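You operate a simulated robot arm through the tools that you are given. There is no shell and no other tool. Be economical: measure what you need, move in short steps, check, and stop when the job is done.

You run a simulated two-armed robot. Do the job below in one go: nothing can be reset, and whatever is moved stays where it is left.

## Task
Take the medium blue cup and leave it on the waffle on the orange plate. Take the purple paper cup and put it on the white tray. Take the orange carton from the top of the wooden counter and leave it on the shelf under the wooden counter. Take the lid off the large yellow cup and lay it down on the top of the wooden counter. Do these in any order. Set down upright: medium blue cup, purple paper cup.

The check looks at the end state, three seconds after you hand in, the way a careful person would. Anything else that was tipped, shoved, dropped, spilled or broken makes it a failure. A push-on lid holds only when it is set on centred and level and pressed home; a screw cap is set on level and turned clockwise until tight.

## Robot
Two 7-joint arms with fingered hands on one trunk, on a base that drives. Base frame: it is fixed to the floor where the robot stands at the start and does not move with it; the origin is under the middle of the robot, x ahead of it, y to its left, z up. Units: mm, degrees, N and s.
The left shoulder is at the start at [30, 136, 1205], the right one opposite. With the tool pointing down near the work surface each hand reaches from about 100 to 920 mm from the robot's upright axis, wherever it stands, measured 20 degrees to its own side. Places, roughly: large yellow cup (10x10x12 cm) [-300, -900, 900]; medium blue cup (9x9x10 cm) [800, -100, 900]; orange carton [-1000, -750, 1000]; purple paper cup (8x8x11 cm) [-2000, 3800, 700]; shelf under the wooden counter [-500, -700, 300]; waffle on the orange plate (10x10x2 cm) [900, 300, 900]; white tray (24x18x3 cm) [600, 4500, 900]. Payload 5 kg a hand.
The tool frame of a hand sits at the grasp point between the pads (the TCP): z along the fingers, y along the line on which they close. The tips reach 42 mm beyond it. The gripper opens to 208 mm. The gripper's body begins 119 mm behind the TCP. The gripper is a hand of 4 fingers: y runs from the thumb to the fingers, the wrist lies at [0, 0, -332] in the tool frame, and closing takes about 1.5 s.
Orientation is told as [roll, pitch, yaw] about the base's x, y, z axes, in that order, counted from this pose: with the fingers straight down and closing along the base's y, the tool's x points along the base's -x, its y along +y and its z along -z.

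## Interface
- The arms move only by the tool play_rows. It takes "left_motion", "right_motion" or both (then of equal length, played together; a hand with none holds still); each is a list of rows, each an object (a shift or turn left out is 0, a gripper value left out holds the last) with "delta_pos": the shift along the tool's x, y, z in m, a list of three; "dr": the turn, a rotation vector about the tool's x, y, z in degrees, a list of three; "gripper": the gripper command, from -1 (fully open) to 1 (shut), values between in proportion. In form: [{"delta_pos": [x, y, z], "dr": [rx, ry, rz], "gripper": gripper}, ...]. A call has 1 to 20 rows; each row shifts and turns the commanded pose from where the row before left it, along the tool's axes as they then stand. Each row takes 0.2 s and may step no farther than 50 mm and 8.6 degrees from the row before; otherwise, or with a gripper value out of range, the whole call is refused. A pose out of reach is approached as far as the arm can. The call stops where the force on the tool passes 40 N (or 10 N more than at its start, if that is more) or the arm is blocked; 0.2 s more then pass. Each finger travels about 72 mm/s and halts on what it meets, pressing with about 23 N; the grip force reading is that of the motor and also rises with nothing between the fingers. The clock runs only during rows and for 0.2 s after the last one: add rows that do not move to give the fingers time. The reply holds the time, the measured pose of the TCP, the force on the tool along the base axes, the opening and the grip force, in the units named above and with some noise, with the torque about the TCP (base axes, N m) and any sound that the robot's microphone picked up, and new pictures: "pictures" is both (left out), scene, wrist or none (wrist: the cameras of the hands that moved).
- Cameras (640 x 400 px; columns grow to the right, rows downward): "scene" is now at [-13.5, -56.7, 1910]; the picture's right is [-0.96, -0.28, 0.00], its down [-0.26, 0.88, -0.40] and it looks along [0.11, -0.38, -0.92] (base axes); focal length 225 px, centre (320, 200). "left" rides on the left gripper at [-101, 0, -145] in its tool frame; the picture's right is [0.00, -1.00, 0.00], its down [0.82, 0.00, -0.57] and it looks along [0.57, 0.00, 0.82] (tool axes); focal length 261 px, centre (320, 200). "right" rides on the right gripper at [101, 0, -145] in its tool frame; the picture's right is [0.00, 1.00, 0.00], its down [-0.82, 0.00, -0.57] and it looks along [-0.57, 0.00, 0.82] (tool axes); focal length 261 px, centre (320, 200). There is no depth. A picture from a camera that has moved, and an enlarged one, comes with that camera's place and axes in the base frame and with its lens.
- move_column(by): slides the trunk up (or, below 0, down) by that many mm; the arms and the scene camera ride with it, the base frame stays. It gives what a move gives, with no picture.
- steer(legs): drives the robot by 1 to 6 legs, each [ahead, left, turn to the left] in mm, mm and degrees, along the robot's own axes; the way and the turn of a leg run together, so that a leg with both is an arc; at most 1500 mm and 180 degrees a leg. The arms and the cameras ride along, it lands a little off, and it stops where it bumps. It gives what a move gives, and a new picture of the scene camera.
- set_grasp(shape, hand): the hand has 4 fingers and takes this shape, open, in about a second: jaw (thumb against the fingers, like two jaws); tri (thumb and two fingers); tip (a fingertip pinch); poke (one finger out to press); point (the index stretched); flat (the hand flat); cup (the hand cupped); fist (a fist). The gripper value then closes the fingers along that shape, each until it touches; the sizes above hold for jaw. It gives what a move gives, with no picture.
- pan_tilt(pan, tilt): turns the head with the scene camera to pan (to the left, within 143 degrees either way) and tilt (down, from -29 to 69), counted from straight ahead of the robot. It gives what a move gives, and a new picture of the scene camera.
- inspect(camera, box): a new picture of the part [left, top, right, bottom] of that camera's present view, enlarged. The clock stands still meanwhile.
- sign_off(): hands the job in; it is judged then, once.

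Work in short steps. Places have to be worked out from the pictures, the camera data and where the tool is seen: move nearer, look again, correct. Check each grasp and each placing, and mend what went wrong. You have 165 turns and 260 pictures in all, those below and enlarged ones among them. Open the grippers and draw the arms clear of the work before you hand the job in, unless the task says otherwise; then end with one line.

The tools are called by a JSON object that holds its "name" and its "arguments". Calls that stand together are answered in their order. play_rows: Moves the arms, as the interface text tells. Its arguments: {"type":"object","properties":{"left_motion":{"type":"array","items":{"type":"object","properties":{"delta_pos":{"type":"array","items":{"type":"number"}},"dr":{"type":"array","items":{"type":"number"}},"gripper":{"type":"number"}}}},"right_motion":{"type":"array","items":{"type":"object","properties":{"delta_pos":{"type":"array","items":{"type":"number"}},"dr":{"type":"array","items":{"type":"number"}},"gripper":{"type":"number"}}}},"pictures":{"type":"string","enum":["both","scene","wrist","none"]}},"required":[]} The other tools are called the same way: move_column (by) slides the trunk up or down; set_grasp (shape, hand) gives the hand a shape; steer (legs) drives the base; pan_tilt (pan, tilt) turns the head that bears the scene camera; inspect (camera, box) takes an enlarged picture of a part of a camera's view; sign_off () hands the job in.

At the start:

```text
t: 0.0
left_position: [700.6, -71.5, 1192.2]
left_tcp_rot: [0.0, 0.0, -0.1]
left_ft_force: [0.0, 0.6, 0.2]
left_torque: [0.01, -0.01, -0.03]
left_opening: 207.9
left_grip_force: 0.0
left_shape: jaw
right_position: [388.9, -522.7, 1198.5]
right_tcp_rot: [0.0, 0.0, 0.0]
right_ft_force: [-0.8, 0.1, 0.8]
right_torque: [0.03, -0.03, 0.04]
right_opening: 207.8
right_grip_force: 0.1
right_shape: jaw
trunk travel left (down, up): [-225.0, 265.0]
robot x, y, heading: [0.9, -1.0, 0.2]
head pan, tilt: [-73.6, 66.7]
```

scene: 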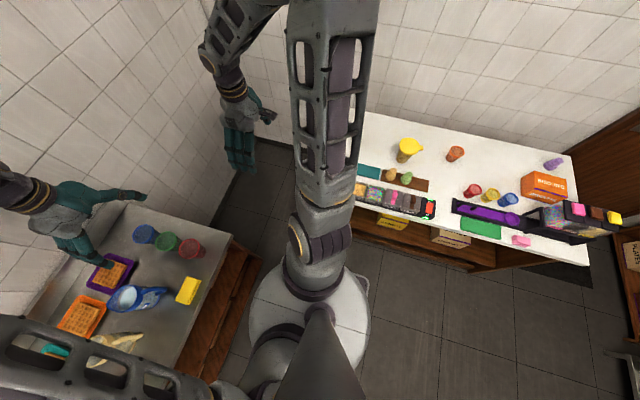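
right: 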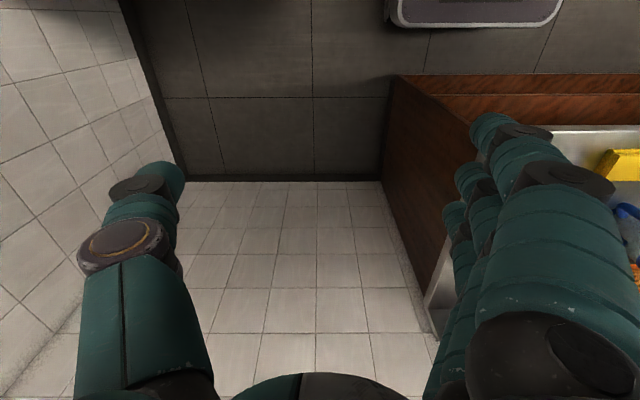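
left: 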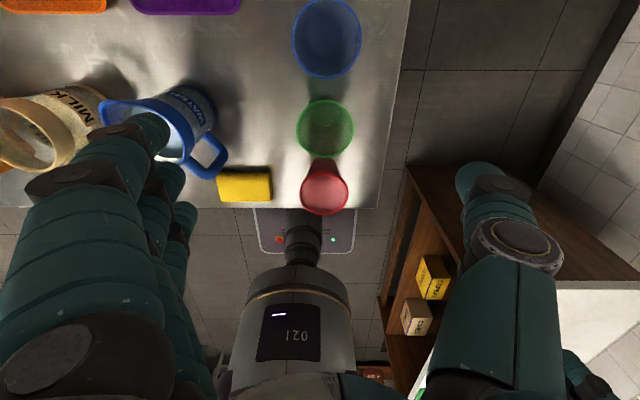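

I'll look ahead at the table in front of the robot first.

{"name": "pan_tilt", "arguments": {"pan": 0, "tilt": 50}}

```text
t: 1.5
left_position: [702.1, -70.0, 1191.2]
left_tcp_rot: [-0.1, 0.0, 0.0]
left_ft_force: [-0.4, 0.1, -0.3]
left_torque: [-0.02, 0.01, 0.03]
left_opening: 207.7
left_grip_force: 0.1
left_shape: jaw
right_position: [389.9, -523.5, 1198.5]
right_tcp_rot: [0.0, 0.0, 0.0]
right_ft_force: [0.0, 1.7, -0.1]
right_torque: [0.01, -0.02, -0.02]
right_opening: 208.1
right_grip_force: 0.2
right_shape: jaw
trunk travel left (down, up): [-225.0, 265.0]
robot x, y, heading: [2.7, -1.2, 0.1]
head pan, tilt: [0.0, 50.0]
camera scene: at [47.0, -0.6, 1929.9], right [0.0, -1.0, 0.0], down [-0.77, 0.0, -0.64], along [0.64, 0.0, -0.77], focal length 225 px, centre (320, 200)
```

scene: 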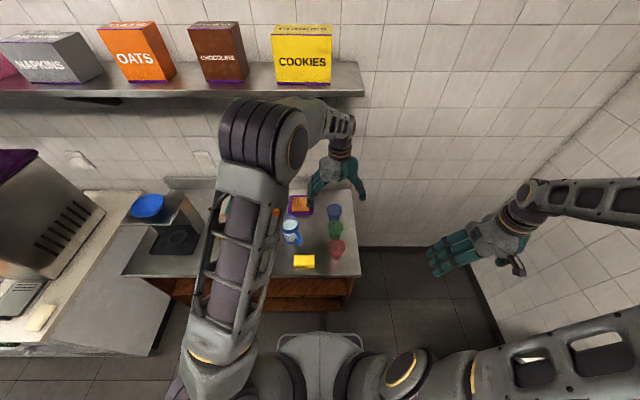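

The left wrist camera shows the blue cup near x≈773, y≈-78. I'll enlarge the view for a better estimate before moving.

{"name": "inspect", "arguments": {"camera": "left", "box": [0, 0, 420, 230]}}

{"name": "inspect", "arguments": {"camera": "scene", "box": [120, 160, 380, 320]}}

```text
1.52 times, centred on (210, 115) of left
camera zoom: at [801.8, -69.6, 1336.6], right [0.0, -1.0, 0.0], down [-0.82, 0.0, 0.57], along [-0.57, 0.0, -0.82], focal length 397 px, centre (488, 330)
```

zoom: 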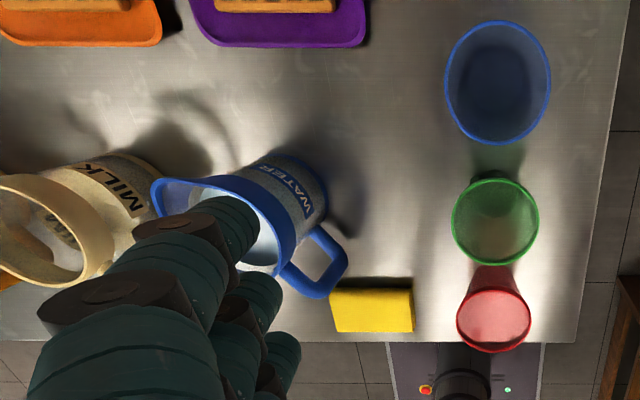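

```text
2.46 times, centred on (250, 240) of scene
camera zoom: at [47.0, -0.6, 1929.9], right [0.0, -1.0, 0.0], down [-0.77, 0.0, -0.64], along [0.64, 0.0, -0.77], focal length 553 px, centre (492, 102)
```

zoom: 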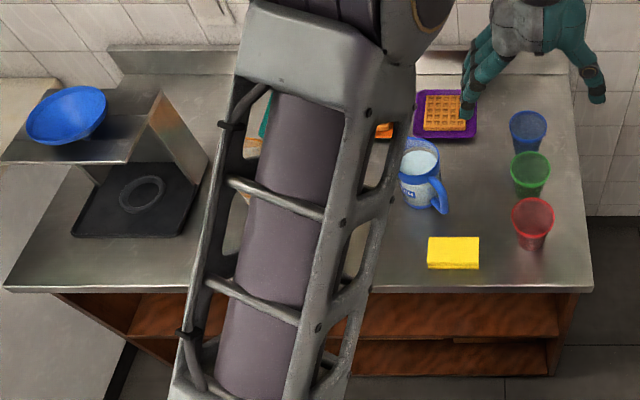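

The lines of sight cross at the rim: x≈784, y≈-78, z≈972, with the table near 870. I'll partly close the left hand and bring it over the cup, still above the rim.

{"name": "play_rows", "arguments": {"left_motion": [{"delta_pos": [-0.042, -0.004, 0.0], "gripper": -0.35}, {"delta_pos": [-0.041, -0.004, 0.0]}, {"delta_pos": [0, 0, 0.045]}, {"delta_pos": [0, 0, 0.045]}, {"delta_pos": [0, 0, 0.02]}, {}, {}]}}

```text
t: 3.1
left_position: [783.1, -79.9, 1083.0]
left_tcp_rot: [0.0, 0.0, -0.1]
left_ft_force: [0.4, 0.7, 0.7]
left_torque: [0.03, -0.03, 0.01]
left_opening: 141.2
left_grip_force: 0.0
left_shape: jaw
right_position: [389.6, -522.6, 1197.0]
right_tcp_rot: [0.0, 0.0, -0.1]
right_ft_force: [0.2, 0.5, -0.5]
right_torque: [0.0, -0.03, 0.01]
right_opening: 207.8
right_grip_force: 0.1
right_shape: jaw
trunk travel left (down, up): [-225.0, 265.0]
robot x, y, heading: [0.9, -3.1, -0.1]
head pan, tilt: [0.0, 50.0]
camera scene: at [47.0, -0.5, 1929.9], right [0.0, -1.0, 0.0], down [-0.77, 0.0, -0.64], along [0.64, 0.0, -0.77], focal length 225 px, centre (320, 200)
camera left: at [883.1, -77.8, 1227.8], right [0.0, -1.0, 0.0], down [-0.82, 0.0, 0.57], along [-0.57, 0.0, -0.82], focal length 261 px, centre (320, 200)
```

scene: 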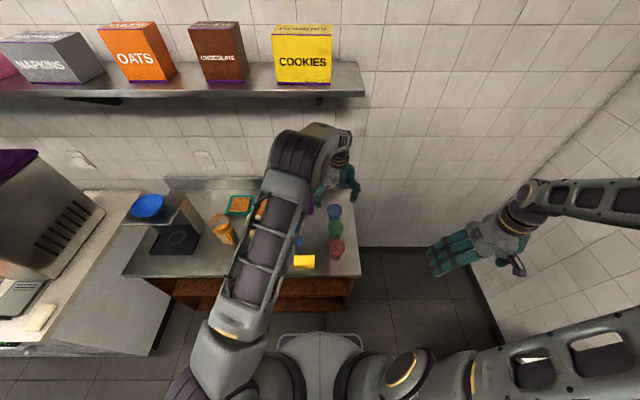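
left: 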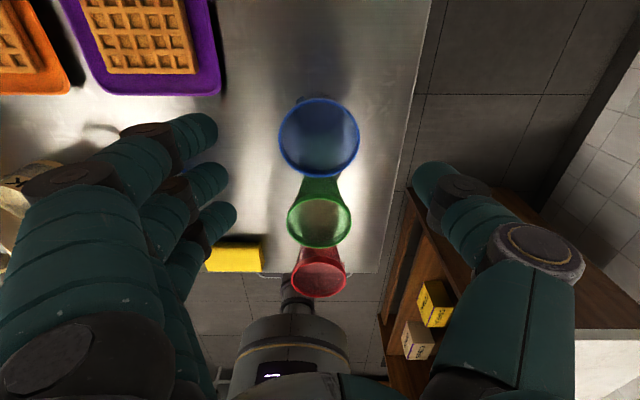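

The hand is centred on the cup: the rim projects to x≈783, y≈-78. I'll go down to TCP z≈933.

{"name": "play_rows", "arguments": {"left_motion": [{"delta_pos": [0, 0, 0.04]}, {"delta_pos": [0, 0, 0.04]}, {"delta_pos": [0, 0, 0.04]}, {"delta_pos": [0, 0, 0.03]}, {}], "pictures": "wrist"}}

```text
t: 4.3
left_position: [784.1, -76.8, 932.5]
left_tcp_rot: [0.0, 0.0, 0.1]
left_ft_force: [-0.2, -1.0, -0.3]
left_torque: [-0.03, 0.0, -0.02]
left_opening: 140.9
left_grip_force: 0.0
left_shape: jaw
right_position: [388.3, -522.8, 1199.1]
right_tcp_rot: [0.0, -0.1, 0.0]
right_ft_force: [0.3, -0.1, 0.4]
right_torque: [0.01, -0.05, 0.0]
right_opening: 207.8
right_grip_force: 0.0
right_shape: jaw
trunk travel left (down, up): [-225.0, 265.0]
robot x, y, heading: [4.3, -1.8, 0.2]
head pan, tilt: [0.0, 50.0]
camera left: at [884.4, -74.6, 1077.6], right [0.0, -1.0, 0.0], down [-0.82, 0.0, 0.57], along [-0.57, 0.0, -0.82], focal length 261 px, centre (320, 200)
```

left: 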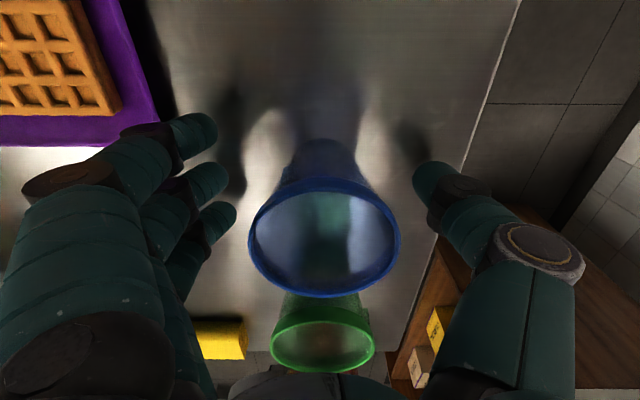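

It's centred, so I'll close the left hand.

{"name": "play_rows", "arguments": {"left_motion": [{"gripper": 1}, {}, {}, {}, {}, {}, {}], "pictures": "wrist"}}

```text
t: 5.9
left_position: [785.1, -75.7, 932.4]
left_tcp_rot: [-0.1, 0.0, 0.0]
left_ft_force: [0.5, -0.2, 0.0]
left_torque: [-0.01, 0.01, -0.02]
left_opening: 38.3
left_grip_force: 22.6
left_shape: jaw
right_position: [389.1, -523.3, 1198.9]
right_tcp_rot: [0.0, 0.0, 0.1]
right_ft_force: [0.4, 0.1, -1.5]
right_torque: [-0.01, 0.0, 0.03]
right_opening: 207.8
right_grip_force: 0.1
right_shape: jaw
trunk travel left (down, up): [-225.0, 265.0]
robot x, y, heading: [1.3, 0.3, 0.1]
head pan, tilt: [0.0, 50.0]
camera left: at [884.8, -74.6, 1077.1], right [0.0, -1.0, 0.0], down [-0.82, 0.0, 0.57], along [-0.57, 0.0, -0.82], focal length 261 px, centre (320, 200)
```

left: 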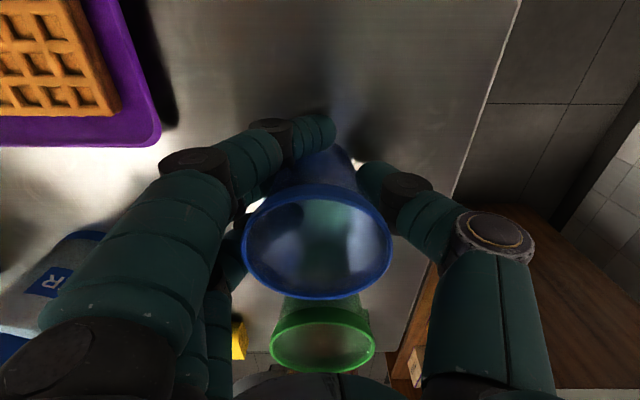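

The grip reads 22.6 N with the cup held. I'll lift straight up and check it comes along.

{"name": "play_rows", "arguments": {"left_motion": [{"delta_pos": [0, 0, -0.02]}, {"delta_pos": [0, 0, -0.03]}, {"delta_pos": [0, 0, -0.04]}, {"delta_pos": [0, 0, -0.045]}, {"delta_pos": [0, 0, -0.045]}, {}], "pictures": "wrist"}}

{"name": "steer", "arguments": {"legs": [[80, 0, 0]]}}

```text
t: 7.3
left_position: [786.0, -79.4, 1110.1]
left_tcp_rot: [0.0, 0.1, 0.0]
left_ft_force: [0.2, -0.2, -0.9]
left_torque: [0.01, 0.04, -0.02]
left_opening: 38.3
left_grip_force: 22.7
left_shape: jaw
right_position: [391.0, -523.0, 1198.8]
right_tcp_rot: [-0.1, 0.1, -0.1]
right_ft_force: [1.0, 0.6, 0.3]
right_torque: [0.03, 0.07, 0.04]
right_opening: 207.6
right_grip_force: 0.1
right_shape: jaw
trunk travel left (down, up): [-225.0, 265.0]
robot x, y, heading: [-2.4, -2.7, 0.2]
head pan, tilt: [0.0, 50.0]
camera left: at [886.5, -78.2, 1255.5], right [0.0, -1.0, 0.0], down [-0.82, 0.0, 0.57], along [-0.57, 0.0, -0.82], focal length 261 px, centre (320, 200)
```

left: 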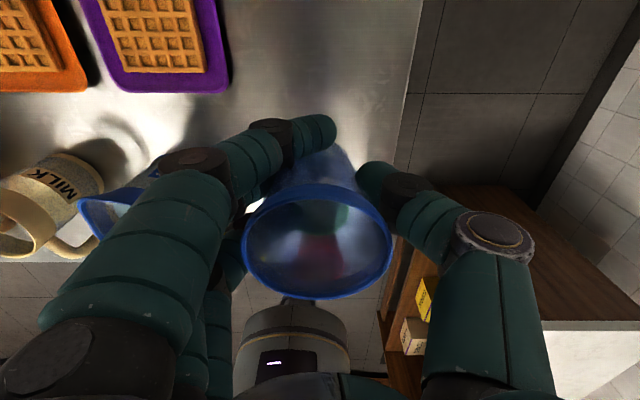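

```text
t: 8.3
left_position: [865.3, -80.6, 1108.8]
left_tcp_rot: [0.0, 0.2, 0.0]
left_ft_force: [1.4, -0.2, -2.0]
left_torque: [-0.06, 0.21, -0.01]
left_opening: 38.5
left_grip_force: 23.2
left_shape: jaw
right_position: [470.8, -522.1, 1196.4]
right_tcp_rot: [0.0, 0.1, 0.0]
right_ft_force: [2.4, 0.2, -1.6]
right_torque: [0.0, 0.23, 0.0]
right_opening: 207.8
right_grip_force: 0.1
right_shape: jaw
trunk travel left (down, up): [-225.0, 265.0]
robot x, y, heading: [77.6, 0.6, 0.3]
head pan, tilt: [0.0, 50.0]
camera scene: at [128.8, -0.6, 1929.8], right [0.0, -1.0, 0.0], down [-0.77, 0.0, -0.64], along [0.64, 0.0, -0.77], focal length 225 px, centre (320, 200)
```

scene: 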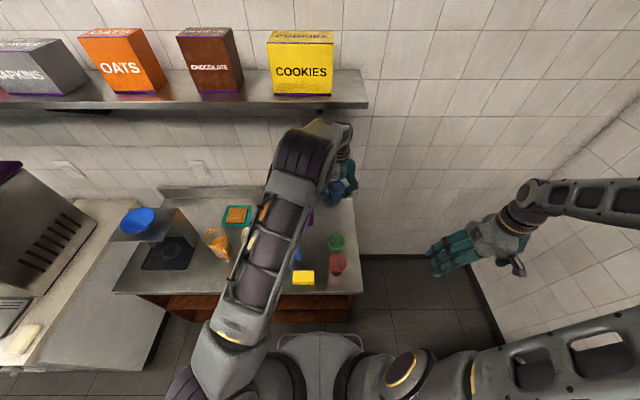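

The cup lifted with the hand. I'll carry it left toward the orange plate.

{"name": "play_rows", "arguments": {"left_motion": [{"delta_pos": [-0.005, 0.04, 0]}, {"delta_pos": [-0.005, 0.04, 0]}, {"delta_pos": [-0.005, 0.04, 0]}, {"delta_pos": [0, 0.04, 0]}, {"delta_pos": [0, 0.04, 0]}, {"delta_pos": [0, 0.04, 0]}, {"delta_pos": [0, 0.03, 0]}, {}]}}

```text
t: 10.1
left_position: [875.8, 191.6, 1111.3]
left_tcp_rot: [0.1, -0.1, 0.1]
left_ft_force: [0.3, -0.2, -0.8]
left_torque: [0.05, -0.04, 0.0]
left_opening: 38.6
left_grip_force: 23.0
left_shape: jaw
right_position: [467.5, -522.7, 1198.4]
right_tcp_rot: [-0.1, 0.0, 0.0]
right_ft_force: [-0.3, -1.3, -0.2]
right_torque: [0.04, 0.01, 0.01]
right_opening: 208.0
right_grip_force: 0.1
right_shape: jaw
trunk travel left (down, up): [-225.0, 265.0]
robot x, y, heading: [79.5, 1.3, 0.2]
head pan, tilt: [0.0, 50.0]
camera scene: at [125.0, -1.5, 1929.9], right [0.0, -1.0, 0.0], down [-0.77, 0.0, -0.64], along [0.64, 0.0, -0.77], focal length 225 px, centre (320, 200)
camera left: at [976.6, 193.5, 1256.6], right [0.0, -1.0, 0.0], down [-0.82, 0.0, 0.57], along [-0.57, 0.0, -0.82], focal length 261 px, centre (320, 200)
```

scene: 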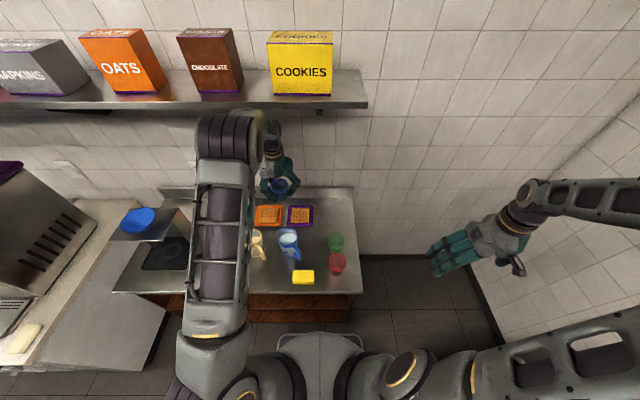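
left: 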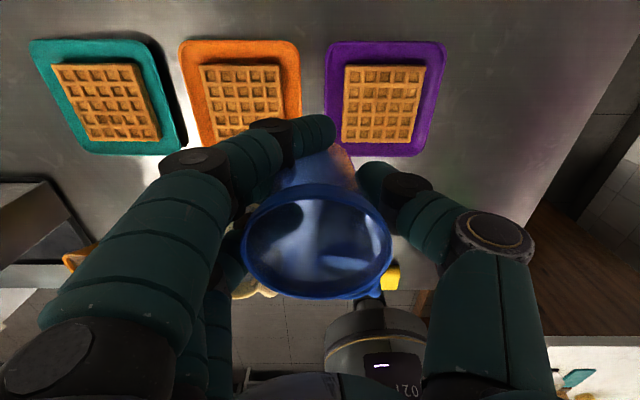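

The orange-plate waffle centres at about (883, 296). The cup is within 2 mm of the TCP, so I'll move over and lower to z≈985.

{"name": "play_rows", "arguments": {"left_motion": [{"delta_pos": [-0.004, 0.035, 0]}, {"delta_pos": [-0.003, 0.035, 0]}, {"delta_pos": [0, 0.032, 0]}, {"delta_pos": [0, 0, 0.04]}, {"delta_pos": [0, 0, 0.04]}, {"delta_pos": [0, 0, 0.04]}, {}, {}]}}

```text
t: 11.9
left_position: [886.2, 295.5, 989.5]
left_tcp_rot: [0.0, 0.0, 0.1]
left_ft_force: [0.4, -0.6, -0.5]
left_torque: [-0.03, 0.03, 0.01]
left_opening: 38.4
left_grip_force: 23.1
left_shape: jaw
right_position: [468.0, -521.9, 1198.9]
right_tcp_rot: [0.0, 0.1, 0.0]
right_ft_force: [0.4, -0.2, 0.0]
right_torque: [-0.02, 0.04, -0.04]
right_opening: 207.9
right_grip_force: 0.0
right_shape: jaw
trunk travel left (down, up): [-225.0, 265.0]
robot x, y, heading: [75.8, -2.1, -0.2]
head pan, tilt: [0.0, 50.0]
camera scene: at [125.8, -0.1, 1929.9], right [0.0, -1.0, 0.0], down [-0.77, 0.0, -0.64], along [0.64, 0.0, -0.77], focal length 225 px, centre (320, 200)
camera left: at [986.0, 295.9, 1134.8], right [0.01, -1.0, 0.0], down [-0.82, 0.0, 0.57], along [-0.57, 0.0, -0.82], focal length 261 px, centre (320, 200)
```

scene: 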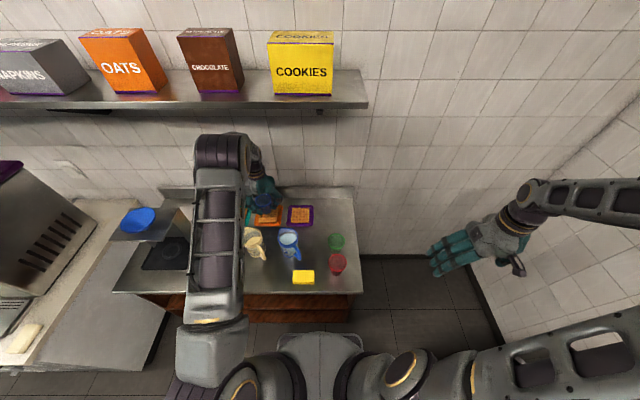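
left: 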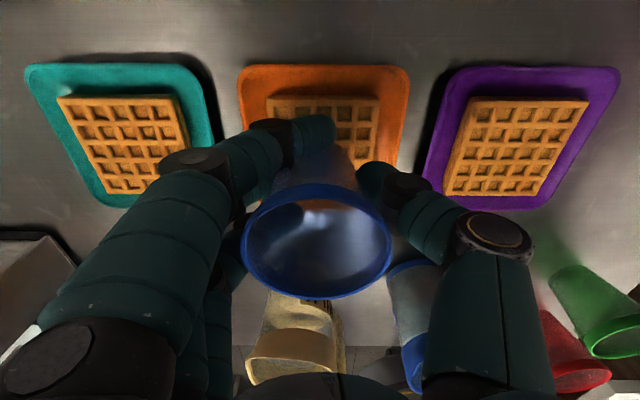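

The waffle centre is at about (879, 293). I'll correct by a few mm and lower in small steps until contact.

{"name": "play_rows", "arguments": {"left_motion": [{"delta_pos": [0.006, -0.002, 0.0]}, {"delta_pos": [0, 0, 0.015]}, {"delta_pos": [0, 0, 0.008]}, {"delta_pos": [0, 0, 0.004]}, {}, {}], "pictures": "wrist"}}

```text
t: 13.3
left_position: [878.7, 290.3, 965.3]
left_tcp_rot: [0.0, 0.0, 0.0]
left_ft_force: [0.1, -0.2, 0.0]
left_torque: [0.0, -0.02, 0.02]
left_opening: 38.4
left_grip_force: 22.9
left_shape: jaw
right_position: [467.5, -521.9, 1199.2]
right_tcp_rot: [0.0, 0.0, 0.0]
right_ft_force: [0.6, 0.1, 0.2]
right_torque: [0.02, 0.04, 0.03]
right_opening: 207.9
right_grip_force: 0.0
right_shape: jaw
trunk travel left (down, up): [-225.0, 265.0]
robot x, y, heading: [78.8, -1.6, 0.1]
head pan, tilt: [0.0, 50.0]
camera left: at [979.6, 292.2, 1109.8], right [0.01, -1.0, 0.0], down [-0.82, 0.0, 0.57], along [-0.57, 0.0, -0.82], focal length 261 px, centre (320, 200)
```

left: 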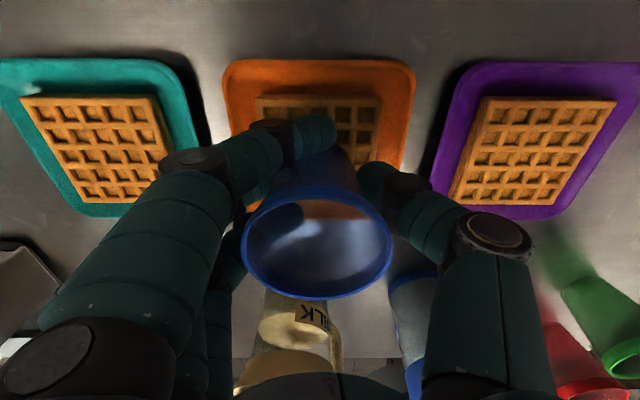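

Still no contact at z=965. I'll creep down 2–3 mm per row.

{"name": "play_rows", "arguments": {"left_motion": [{"delta_pos": [0, 0, 0.003]}, {"delta_pos": [0, 0, 0.003]}, {}, {"delta_pos": [0, 0, 0.002]}, {}, {"delta_pos": [0, 0, 0.002]}, {}], "pictures": "none"}}

```text
t: 14.9
left_position: [880.6, 290.9, 954.7]
left_tcp_rot: [0.0, 0.0, 0.0]
left_ft_force: [-0.4, 0.0, 2.7]
left_torque: [0.06, 0.14, 0.02]
left_opening: 38.2
left_grip_force: 22.7
left_shape: jaw
right_position: [467.8, -522.9, 1199.4]
right_tcp_rot: [0.0, 0.0, 0.0]
right_ft_force: [0.3, 0.1, 0.0]
right_torque: [0.02, -0.01, -0.01]
right_opening: 208.2
right_grip_force: 0.1
right_shape: jaw
trunk travel left (down, up): [-225.0, 265.0]
robot x, y, heading: [76.5, -1.3, -0.1]
head pan, tilt: [0.0, 50.0]
```

There's contact (2.7 N up), right at the predicted height. I'll open gradually to let go.

{"name": "play_rows", "arguments": {"left_motion": [{"gripper": 0.5}, {"gripper": 0.3}, {"gripper": 0.1}, {"gripper": -0.1}, {"gripper": -0.35}, {}, {}], "pictures": "wrist"}}

```text
t: 16.5
left_position: [879.7, 292.0, 953.4]
left_tcp_rot: [0.1, 0.0, 0.0]
left_ft_force: [0.0, -0.3, 0.1]
left_torque: [-0.03, -0.04, -0.01]
left_opening: 139.6
left_grip_force: 0.1
left_shape: jaw
right_position: [468.1, -522.5, 1199.3]
right_tcp_rot: [-0.1, -0.1, 0.0]
right_ft_force: [-0.6, 0.5, 0.0]
right_torque: [0.0, 0.0, 0.01]
right_opening: 207.5
right_grip_force: 0.1
right_shape: jaw
trunk travel left (down, up): [-225.0, 265.0]
robot x, y, heading: [77.0, 1.4, 0.1]
head pan, tilt: [0.0, 50.0]
camera left: at [980.6, 292.5, 1099.3], right [0.01, -1.0, 0.0], down [-0.82, 0.0, 0.57], along [-0.57, 0.0, -0.82], focal length 261 px, centre (320, 200)
```

left: 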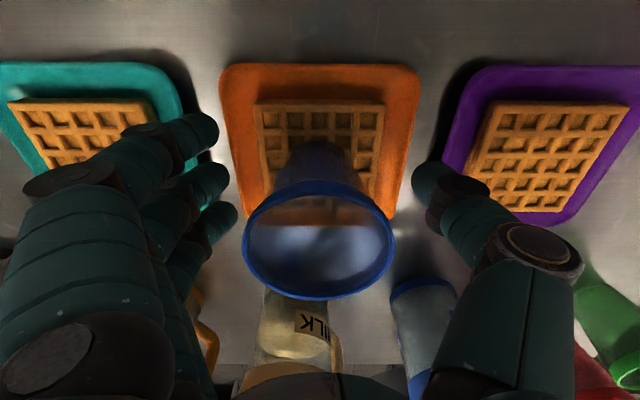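

The cup stands upright on the waffle. I'll raise the hand straight up, then pull back to verify.

{"name": "play_rows", "arguments": {"left_motion": [{"delta_pos": [0, 0, -0.03]}, {"delta_pos": [0, 0, -0.04]}, {"delta_pos": [0, 0, -0.045]}, {"delta_pos": [0, 0, -0.045]}, {"delta_pos": [0, 0, -0.045]}, {"delta_pos": [0.02, 0, -0.04]}, {"delta_pos": [0.045, 0, 0]}, {"delta_pos": [0.045, 0, 0]}, {"delta_pos": [0.045, 0, 0]}, {"delta_pos": [0.045, 0, 0]}, {"delta_pos": [0.045, 0, 0]}, {"delta_pos": [0.045, 0, 0]}]}}

```text
t: 18.0
left_position: [809.6, 285.6, 1161.5]
left_tcp_rot: [0.7, 4.1, -0.2]
left_ft_force: [-8.9, -0.5, -9.6]
left_torque: [-0.09, -1.18, 0.1]
left_opening: 140.3
left_grip_force: 0.1
left_shape: jaw
right_position: [459.4, -524.6, 1204.1]
right_tcp_rot: [0.0, -0.3, -0.1]
right_ft_force: [-6.3, -1.1, 0.3]
right_torque: [0.18, -0.93, 0.03]
right_opening: 208.2
right_grip_force: 0.1
right_shape: jaw
trunk travel left (down, up): [-225.0, 265.0]
robot x, y, heading: [81.2, 0.7, 0.1]
head pan, tilt: [0.0, 50.0]
stopped in row 7 (left hand): the force on the tool passed its limit at 129 N (the readings are from after the stop); the commanded pose is now the measured one
camera scene: at [111.5, -1.7, 1933.1], right [0.0, -1.0, 0.0], down [-0.76, 0.0, -0.65], along [0.65, 0.0, -0.76], focal length 225 px, centre (320, 200)
camera left: at [921.6, 285.2, 1299.2], right [0.0, -1.0, -0.01], down [-0.78, -0.01, 0.63], along [-0.63, 0.01, -0.78], focal length 261 px, centre (320, 200)
```

scene: 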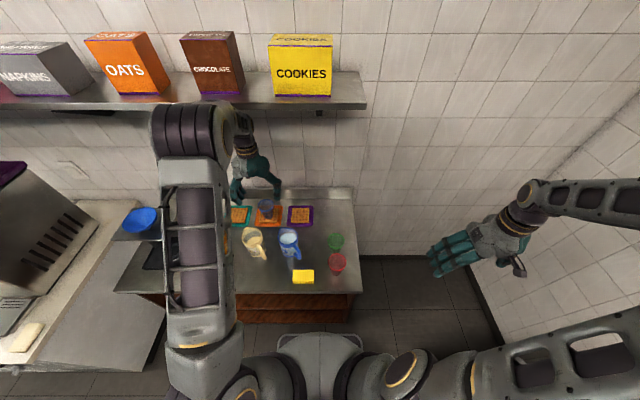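
left: 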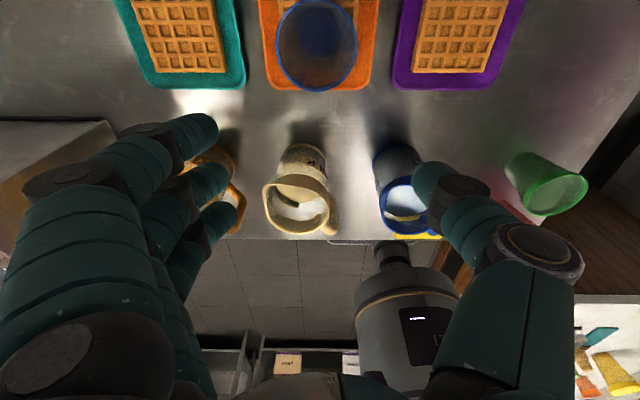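

The cup is standing on the orange-plate waffle. The arm struck something on the retreat, so I'll hold still and look for what it touched.

{"name": "play_rows", "arguments": {"left_motion": [{}, {}, {}], "pictures": "none"}}

{"name": "inspect", "arguments": {"camera": "scene", "box": [0, 0, 400, 250]}}

{"name": "pan_tilt", "arguments": {"pan": 20, "tilt": 5}}

```text
t: 18.8
left_position: [819.2, 288.2, 1156.0]
left_tcp_rot: [0.7, 4.3, -0.4]
left_ft_force: [0.2, 0.0, -0.2]
left_torque: [0.0, 0.04, -0.03]
left_opening: 140.2
left_grip_force: 0.1
left_shape: jaw
right_position: [464.6, -522.7, 1200.5]
right_tcp_rot: [-0.1, -0.2, 0.0]
right_ft_force: [-0.2, 0.4, 0.3]
right_torque: [-0.01, 0.01, -0.01]
right_opening: 207.9
right_grip_force: 0.1
right_shape: jaw
trunk travel left (down, up): [-225.0, 265.0]
robot x, y, heading: [71.0, 0.1, -0.3]
head pan, tilt: [0.0, 50.0]
```

```text
1.60 times, centred on (200, 125) of scene
camera zoom: at [121.3, -0.3, 1930.0], right [0.0, -1.0, 0.0], down [-0.76, 0.0, -0.64], along [0.64, 0.0, -0.76], focal length 359 px, centre (512, 320)
```

zoom: 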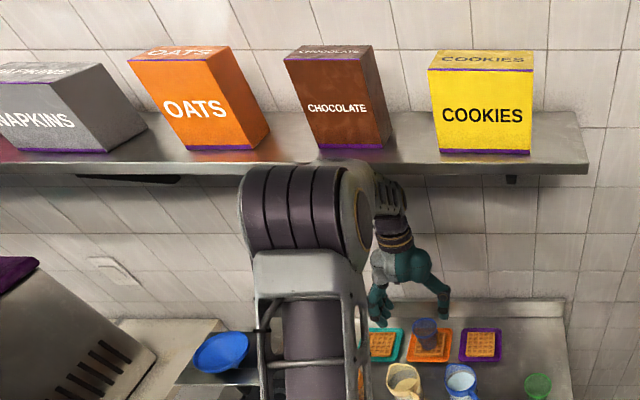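

```text
t: 19.9
left_position: [817.8, 286.6, 1155.4]
left_tcp_rot: [0.6, 4.3, -0.3]
left_ft_force: [-0.2, -0.1, -0.3]
left_torque: [-0.03, 0.03, 0.0]
left_opening: 140.3
left_grip_force: 0.1
left_shape: jaw
right_position: [465.1, -523.0, 1199.8]
right_tcp_rot: [0.0, -0.1, 0.0]
right_ft_force: [-0.9, -0.6, 0.0]
right_torque: [-0.01, 0.03, 0.0]
right_opening: 208.0
right_grip_force: 0.0
right_shape: jaw
trunk travel left (down, up): [-225.0, 265.0]
robot x, y, heading: [78.6, 1.2, -0.2]
head pan, tilt: [20.0, 5.0]
camera scene: at [130.6, 31.1, 1999.8], right [0.34, -0.94, 0.0], down [-0.08, -0.03, -1.0], along [0.94, 0.34, -0.09], focal length 225 px, centre (320, 200)
```

scene: 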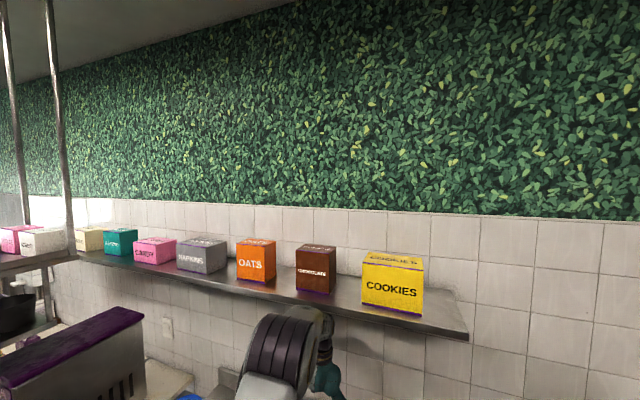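

The left elbow probably touched the underside of the wall shelf. The boxes haven't moved. I'll back the base away so the arm comes free.

{"name": "steer", "arguments": {"legs": [[-150, 0, 0]]}}

{"name": "pan_tilt", "arguments": {"pan": 0, "tilt": 45}}

```text
t: 21.3
left_position: [667.5, 288.3, 1155.8]
left_tcp_rot: [0.7, 4.3, -0.4]
left_ft_force: [0.3, -0.3, 1.0]
left_torque: [-0.02, -0.12, 0.01]
left_opening: 140.6
left_grip_force: 0.0
left_shape: jaw
right_position: [316.9, -521.9, 1200.0]
right_tcp_rot: [0.0, -0.1, 0.1]
right_ft_force: [-1.8, -0.1, 0.0]
right_torque: [0.05, -0.15, 0.01]
right_opening: 207.7
right_grip_force: 0.1
right_shape: jaw
trunk travel left (down, up): [-225.0, 265.0]
robot x, y, heading: [-71.4, 1.7, 0.1]
head pan, tilt: [20.0, 5.0]
camera scene: at [-19.4, 30.5, 1999.9], right [0.34, -0.94, 0.0], down [-0.08, -0.03, -1.0], along [0.94, 0.34, -0.09], focal length 225 px, centre (320, 200)
```

scene: 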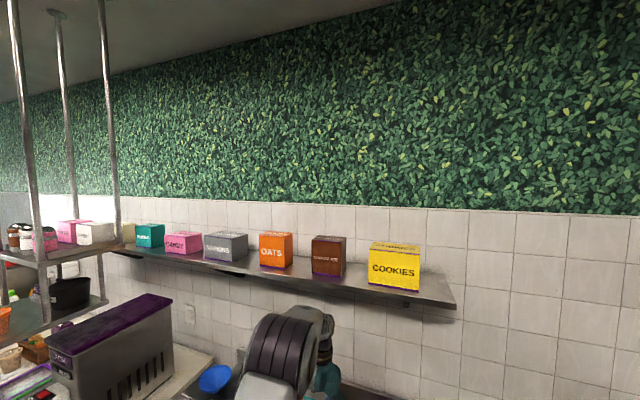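

```text
t: 22.4
left_position: [669.3, 288.2, 1153.8]
left_tcp_rot: [0.7, 4.2, -0.3]
left_ft_force: [-0.3, 0.5, 0.2]
left_torque: [0.01, -0.03, -0.01]
left_opening: 140.5
left_grip_force: 0.1
left_shape: jaw
right_position: [316.5, -521.9, 1198.9]
right_tcp_rot: [0.0, 0.0, 0.2]
right_ft_force: [-0.3, -0.3, 0.1]
right_torque: [-0.02, -0.04, -0.01]
right_opening: 207.9
right_grip_force: 0.0
right_shape: jaw
trunk travel left (down, up): [-225.0, 265.0]
robot x, y, heading: [-76.4, -4.2, 0.1]
head pan, tilt: [0.0, 45.0]
camera scene: at [-23.0, -0.8, 1936.9], right [0.0, -1.0, 0.0], down [-0.71, 0.0, -0.71], along [0.71, 0.0, -0.71], focal length 225 px, centre (320, 200)
```

scene: 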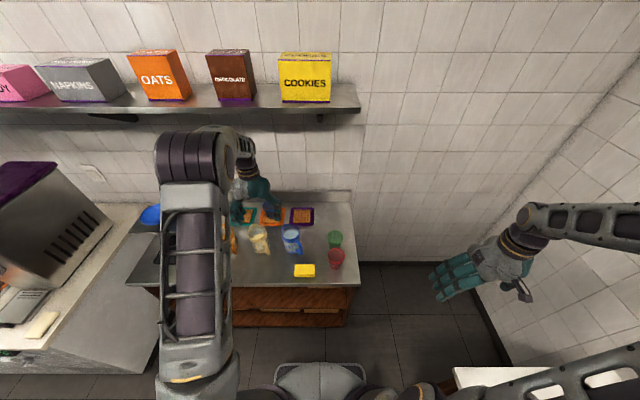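

The boxes are undisturbed and the arm is free. I'll fold the left hand back toward the body.

{"name": "play_rows", "arguments": {"left_motion": [{"delta_pos": [0.03, 0, -0.03], "dr": [0, -4, 0]}, {"delta_pos": [0.04, 0, -0.02]}, {"delta_pos": [0.045, 0, -0.01]}, {"delta_pos": [0.045, 0, -0.01]}, {"delta_pos": [0.045, 0, -0.01]}, {"delta_pos": [0.045, 0, 0]}, {"delta_pos": [0.045, 0, 0]}, {"delta_pos": [0.045, 0, 0]}, {}], "pictures": "scene"}}

{"name": "pan_tilt", "arguments": {"pan": -110, "tilt": 45}}

```text
t: 24.4
left_position: [332.5, 287.2, 1240.2]
left_tcp_rot: [0.8, 0.3, -0.4]
left_ft_force: [1.0, 0.1, -0.4]
left_torque: [0.0, 0.16, -0.03]
left_opening: 140.4
left_grip_force: 0.1
left_shape: jaw
right_position: [318.1, -523.0, 1197.2]
right_tcp_rot: [0.1, 0.1, 0.2]
right_ft_force: [1.4, 0.4, 0.1]
right_torque: [0.07, 0.19, -0.04]
right_opening: 207.9
right_grip_force: 0.0
right_shape: jaw
trunk travel left (down, up): [-225.0, 265.0]
robot x, y, heading: [-73.8, -2.3, -0.1]
head pan, tilt: [0.0, 45.0]
camera scene: at [-19.6, -1.7, 1936.7], right [0.0, -1.0, 0.0], down [-0.71, 0.0, -0.71], along [0.71, 0.0, -0.71], focal length 225 px, centre (320, 200)
```

scene: 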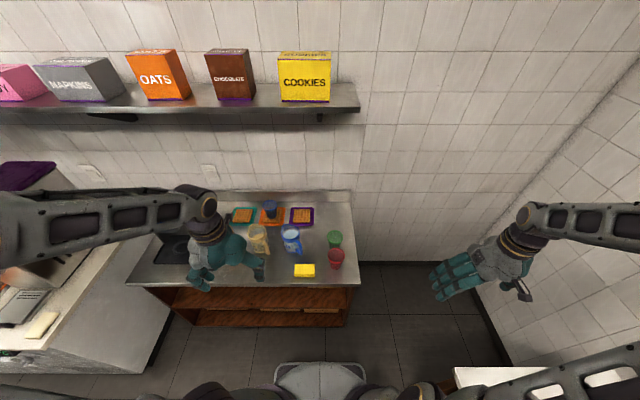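

```text
t: 26.3
left_position: [330.9, 288.2, 1240.4]
left_tcp_rot: [0.7, 0.1, -0.4]
left_ft_force: [-0.3, 0.6, -0.2]
left_torque: [0.03, -0.02, 0.0]
left_opening: 140.2
left_grip_force: 0.0
left_shape: jaw
right_position: [317.3, -521.8, 1199.7]
right_tcp_rot: [0.0, 0.1, 0.1]
right_ft_force: [0.3, -0.6, 0.6]
right_torque: [-0.03, -0.01, 0.0]
right_opening: 207.8
right_grip_force: 0.0
right_shape: jaw
trunk travel left (down, up): [-225.0, 265.0]
robot x, y, heading: [-73.7, -2.7, -0.1]
head pan, tilt: [-110.0, 45.0]
camera scene: at [-131.2, -77.5, 1936.9], right [-0.94, 0.34, 0.0], down [0.24, 0.67, -0.71], along [-0.24, -0.66, -0.71], focal length 225 px, centre (320, 200)
```

scene: 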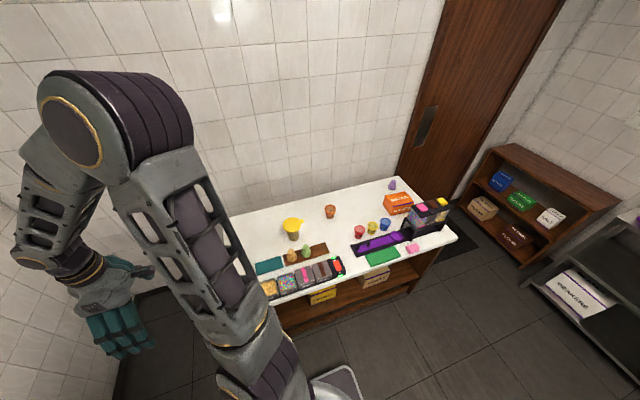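

The blue cup is placed. Now the wooden counter, whose front edge is about y≈-540. I'll turn right to face it and look.

{"name": "steer", "arguments": {"legs": [[0, 0, -90]]}}

{"name": "pan_tilt", "arguments": {"pan": 0, "tilt": 48}}

```text
t: 30.4
left_position: [232.8, -390.4, 1240.4]
left_tcp_rot: [0.7, 0.2, -87.7]
left_ft_force: [-0.7, 0.1, 0.5]
left_torque: [0.02, -0.01, -0.02]
left_opening: 140.3
left_grip_force: 0.0
left_shape: jaw
right_position: [-577.6, -414.8, 1198.5]
right_tcp_rot: [0.1, 0.0, -87.2]
right_ft_force: [0.7, 0.2, 0.0]
right_torque: [-0.02, 0.03, 0.01]
right_opening: 208.0
right_grip_force: 0.0
right_shape: jaw
trunk travel left (down, up): [-225.0, 265.0]
robot x, y, heading: [-72.9, -0.6, -87.5]
head pan, tilt: [-110.0, 45.0]
camera scene: at [-153.3, 53.1, 1936.8], right [0.3, 0.95, 0.0], down [0.68, -0.21, -0.71], along [-0.68, 0.21, -0.71], focal length 225 px, centre (320, 200)
```

scene: 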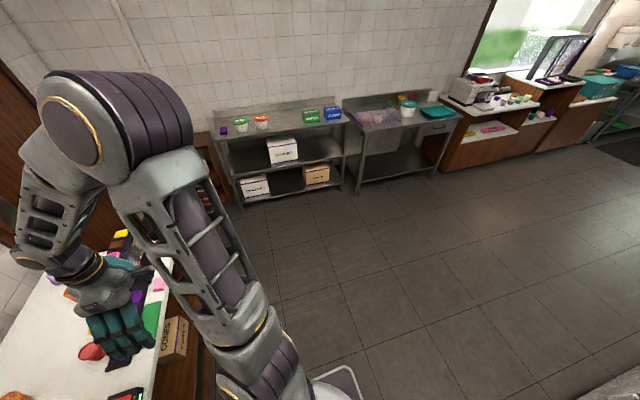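

```text
t: 32.3
left_position: [233.0, -390.4, 1239.5]
left_tcp_rot: [0.7, 0.2, -87.8]
left_ft_force: [0.4, -0.5, 0.7]
left_torque: [-0.01, -0.05, -0.04]
left_opening: 140.3
left_grip_force: 0.1
left_shape: jaw
right_position: [-576.6, -414.3, 1199.3]
right_tcp_rot: [0.0, 0.0, -87.1]
right_ft_force: [-0.2, 0.8, 0.3]
right_torque: [0.0, 0.01, 0.01]
right_opening: 208.1
right_grip_force: 0.1
right_shape: jaw
trunk travel left (down, up): [-225.0, 265.0]
robot x, y, heading: [-73.4, -1.1, -87.2]
head pan, tilt: [0.0, 48.0]
camera scene: at [-71.8, -49.8, 1932.7], right [-1.0, -0.05, 0.0], down [-0.03, 0.74, -0.67], along [0.03, -0.67, -0.74], focal length 225 px, centre (320, 200)
```

scene: 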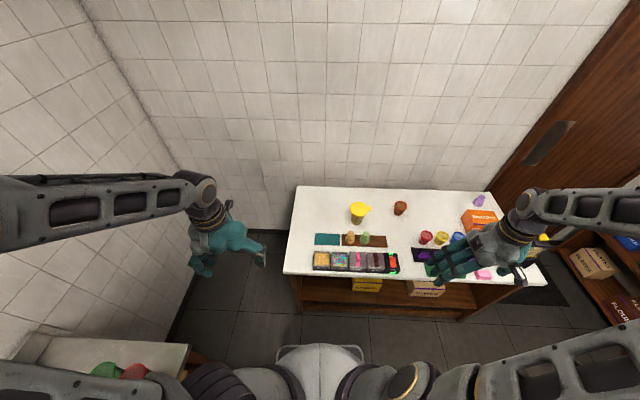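

Now I'll enlarge the counter area.

{"name": "inspect", "arguments": {"camera": "scene", "box": [280, 180, 420, 300]}}

{"name": "inspect", "arguments": {"camera": "scene", "box": [400, 180, 560, 310]}}

```text
3.33 times, centred on (350, 240) of scene
camera zoom: at [-71.8, -49.8, 1932.7], right [-1.0, -0.05, 0.0], down [-0.03, 0.74, -0.67], along [0.03, -0.67, -0.74], focal length 749 px, centre (220, 67)
```

zoom: 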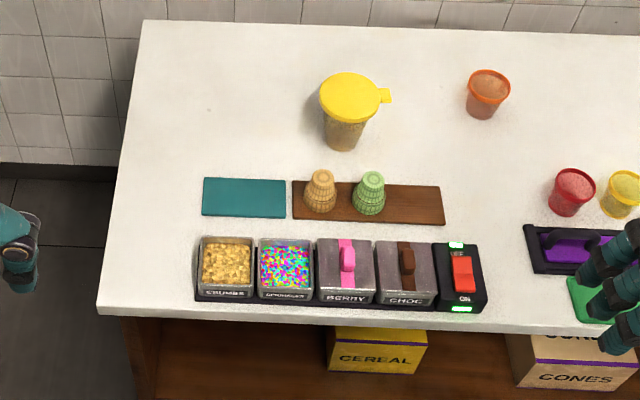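

```text
3.08 times, centred on (480, 245) of scene
camera zoom: at [-71.8, -49.8, 1932.7], right [-1.0, -0.05, 0.0], down [-0.03, 0.74, -0.67], along [0.03, -0.67, -0.74], focal length 691 px, centre (-172, 62)
```

zoom: 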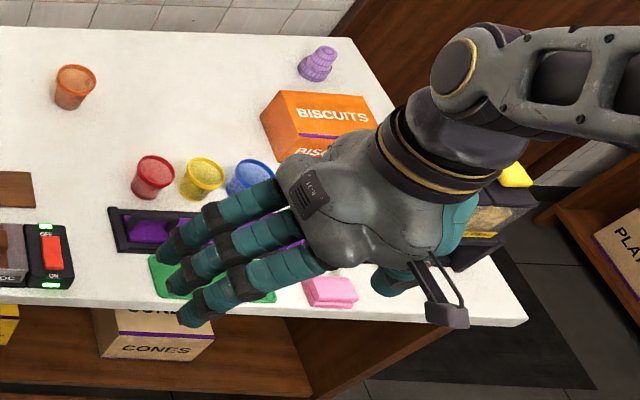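

The yellow cup's lid, with its tab toward -x, is near (-251, -852). The counter's front edge is at y≈-516. I'll move closer and square up.

{"name": "steer", "arguments": {"legs": [[130, -130, -2.8]]}}

```text
t: 33.8
left_position: [87.2, -540.0, 1241.0]
left_tcp_rot: [0.7, 0.3, -90.7]
left_ft_force: [-1.1, -0.6, -0.8]
left_torque: [0.08, -0.09, -0.04]
left_opening: 140.2
left_grip_force: 0.0
left_shape: jaw
right_position: [-722.7, -523.5, 1198.9]
right_tcp_rot: [0.2, 0.1, -90.2]
right_ft_force: [-1.1, -0.8, -0.8]
right_torque: [0.13, -0.1, 0.01]
right_opening: 207.9
right_grip_force: 0.0
right_shape: jaw
trunk travel left (down, up): [-225.0, 265.0]
robot x, y, heading: [-198.3, -131.6, -90.5]
head pan, tilt: [0.0, 48.0]
camera scene: at [-199.5, -185.6, 1932.6], right [-1.0, 0.0, 0.0], down [0.0, 0.74, -0.67], along [0.0, -0.67, -0.74], focal length 225 px, centre (320, 200)
```

scene: 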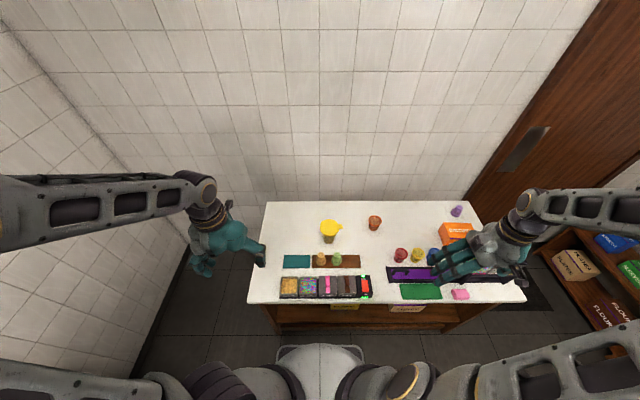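

I'll bring the right hand over toward the yellow cup so its camera can measure things.

{"name": "play_rows", "arguments": {"right_motion": [{"delta_pos": [-0.016, 0.0425, 0]}, {"delta_pos": [-0.016, 0.0425, 0]}, {"delta_pos": [-0.016, 0.0425, 0]}, {"delta_pos": [-0.016, 0.0425, 0]}, {"delta_pos": [-0.016, 0.0425, 0]}, {"delta_pos": [-0.016, 0.0425, 0]}, {"delta_pos": [-0.016, 0.0425, 0]}, {"delta_pos": [-0.016, 0.0425, 0]}, {"delta_pos": [-0.016, 0.0425, 0]}, {"delta_pos": [-0.016, 0.0425, 0]}, {"delta_pos": [-0.016, 0.0425, 0]}, {}]}}

```text
t: 36.4
left_position: [86.7, -539.1, 1240.4]
left_tcp_rot: [0.8, 0.3, -90.7]
left_ft_force: [-0.4, -0.3, -0.2]
left_torque: [-0.07, -0.09, 0.0]
left_opening: 140.2
left_grip_force: 0.0
left_shape: jaw
right_position: [-254.8, -697.0, 1200.4]
right_tcp_rot: [0.1, 0.0, -90.3]
right_ft_force: [-1.1, -0.2, 0.7]
right_torque: [-0.05, -0.08, 0.02]
right_opening: 208.1
right_grip_force: 0.1
right_shape: jaw
trunk travel left (down, up): [-225.0, 265.0]
robot x, y, heading: [-198.9, -136.2, -90.0]
head pan, tilt: [0.0, 48.0]
camera scene: at [-199.8, -182.9, 1932.7], right [-1.0, 0.0, 0.0], down [0.0, 0.74, -0.67], along [0.0, -0.67, -0.74], focal length 225 px, centre (320, 200)
camera right: at [-254.1, -596.7, 1344.6], right [1.0, -0.01, 0.0], down [-0.01, -0.82, 0.57], along [0.0, -0.57, -0.82], focal length 261 px, centre (320, 200)
```

scene: 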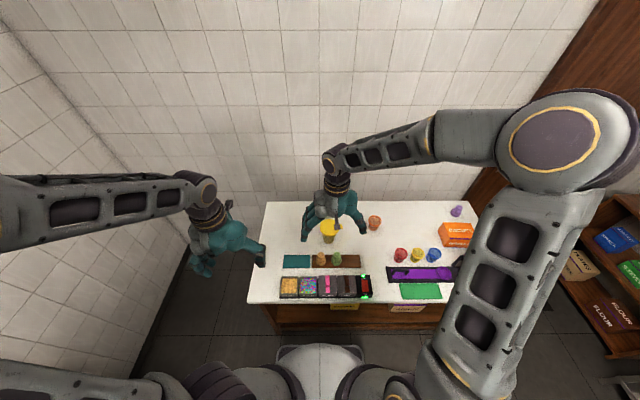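
right: 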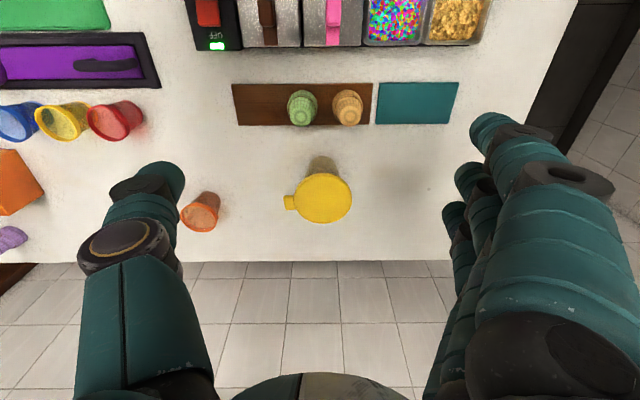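

I need a better height estimate, so I'll lower the hand and move it over the cup for a second sight line.

{"name": "play_rows", "arguments": {"right_motion": [{"delta_pos": [-0.04, 0.0, 0.02]}, {"delta_pos": [-0.04, 0, 0.03]}, {"delta_pos": [-0.04, 0, 0.03]}, {"delta_pos": [-0.03, 0, 0.02]}, {}], "pictures": "wrist"}}

```text
t: 37.6
left_position: [88.8, -539.2, 1240.9]
left_tcp_rot: [0.7, 0.2, -90.7]
left_ft_force: [0.0, 1.3, 1.2]
left_torque: [-0.11, 0.03, 0.03]
left_opening: 140.2
left_grip_force: 0.0
left_shape: jaw
right_position: [-255.1, -849.7, 1101.7]
right_tcp_rot: [0.0, 0.1, -90.1]
right_ft_force: [-0.5, 0.4, -0.4]
right_torque: [-0.05, 0.0, -0.01]
right_opening: 208.2
right_grip_force: 0.1
right_shape: jaw
trunk travel left (down, up): [-225.0, 265.0]
robot x, y, heading: [-196.9, -131.7, -90.3]
head pan, tilt: [0.0, 48.0]
camera right: at [-255.4, -748.2, 1247.5], right [1.0, -0.01, 0.0], down [-0.01, -0.82, 0.57], along [0.0, -0.57, -0.82], focal length 261 px, centre (320, 200)
```

right: 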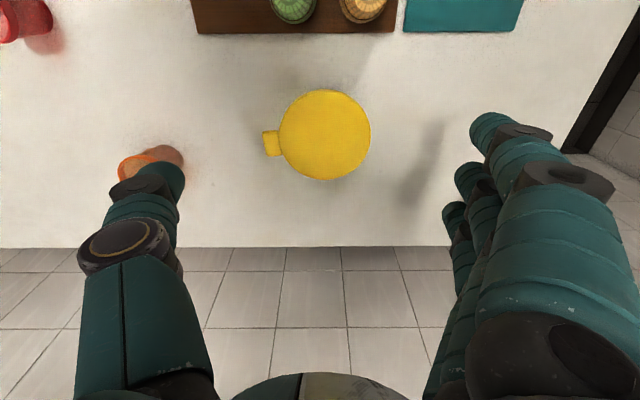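

Triangulating gives lid top z≈965, centre (-249, -855), Ø≈101, and counter top ≈848. My plan is for the left hand to come in from +x and steady the cup body while the right hand lifts the lid. I'll set a tri grasp on the left and turn it so the fingers point along -x.

{"name": "set_grasp", "arguments": {"hand": "left", "shape": "tri"}}

{"name": "play_rows", "arguments": {"left_motion": [{"dr": [4.9, -4.9, 4.9]}, {"dr": [4.9, -4.9, 4.9]}, {"dr": [4.9, -4.9, 4.9]}, {"dr": [4.9, -4.9, 4.9]}, {"dr": [4.9, -4.9, 4.9]}, {"dr": [4.9, -4.9, 4.9]}, {"dr": [4.9, -4.9, 4.9]}, {}], "pictures": "scene"}}

```text
t: 38.5
left_position: [89.0, -539.2, 1238.9]
left_tcp_rot: [0.7, 0.2, -90.8]
left_ft_force: [0.2, 0.0, -0.2]
left_torque: [0.0, -0.01, -0.01]
left_opening: 207.6
left_grip_force: 0.0
left_shape: tri
right_position: [-255.2, -848.0, 1104.0]
right_tcp_rot: [0.0, -0.1, -90.2]
right_ft_force: [0.4, 0.4, -0.4]
right_torque: [-0.05, -0.01, -0.01]
right_opening: 207.7
right_grip_force: 0.1
right_shape: jaw
trunk travel left (down, up): [-225.0, 265.0]
robot x, y, heading: [-193.9, -138.1, -90.2]
head pan, tilt: [0.0, 48.0]
```

```text
t: 40.3
left_position: [89.7, -539.3, 1241.7]
left_tcp_rot: [-25.7, -41.0, -117.3]
left_ft_force: [0.9, 0.9, 0.1]
left_torque: [-0.06, -0.05, 0.07]
left_opening: 207.9
left_grip_force: 0.2
left_shape: tri
right_position: [-256.8, -847.8, 1103.4]
right_tcp_rot: [0.0, -0.1, -90.2]
right_ft_force: [0.3, 0.7, 0.0]
right_torque: [-0.11, -0.01, -0.02]
right_opening: 208.0
right_grip_force: 0.0
right_shape: jaw
trunk travel left (down, up): [-225.0, 265.0]
robot x, y, heading: [-194.9, -134.1, -90.1]
head pan, tilt: [0.0, 48.0]
camera scene: at [-197.7, -181.7, 1932.8], right [-1.0, 0.0, 0.0], down [0.0, 0.74, -0.67], along [0.0, -0.67, -0.74], focal length 225 px, centre (320, 200)
```

scene: 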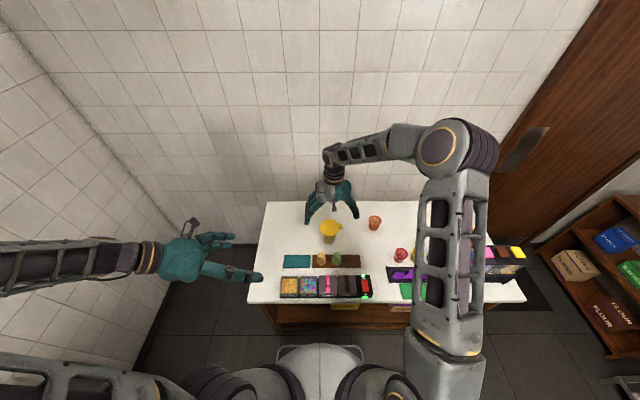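

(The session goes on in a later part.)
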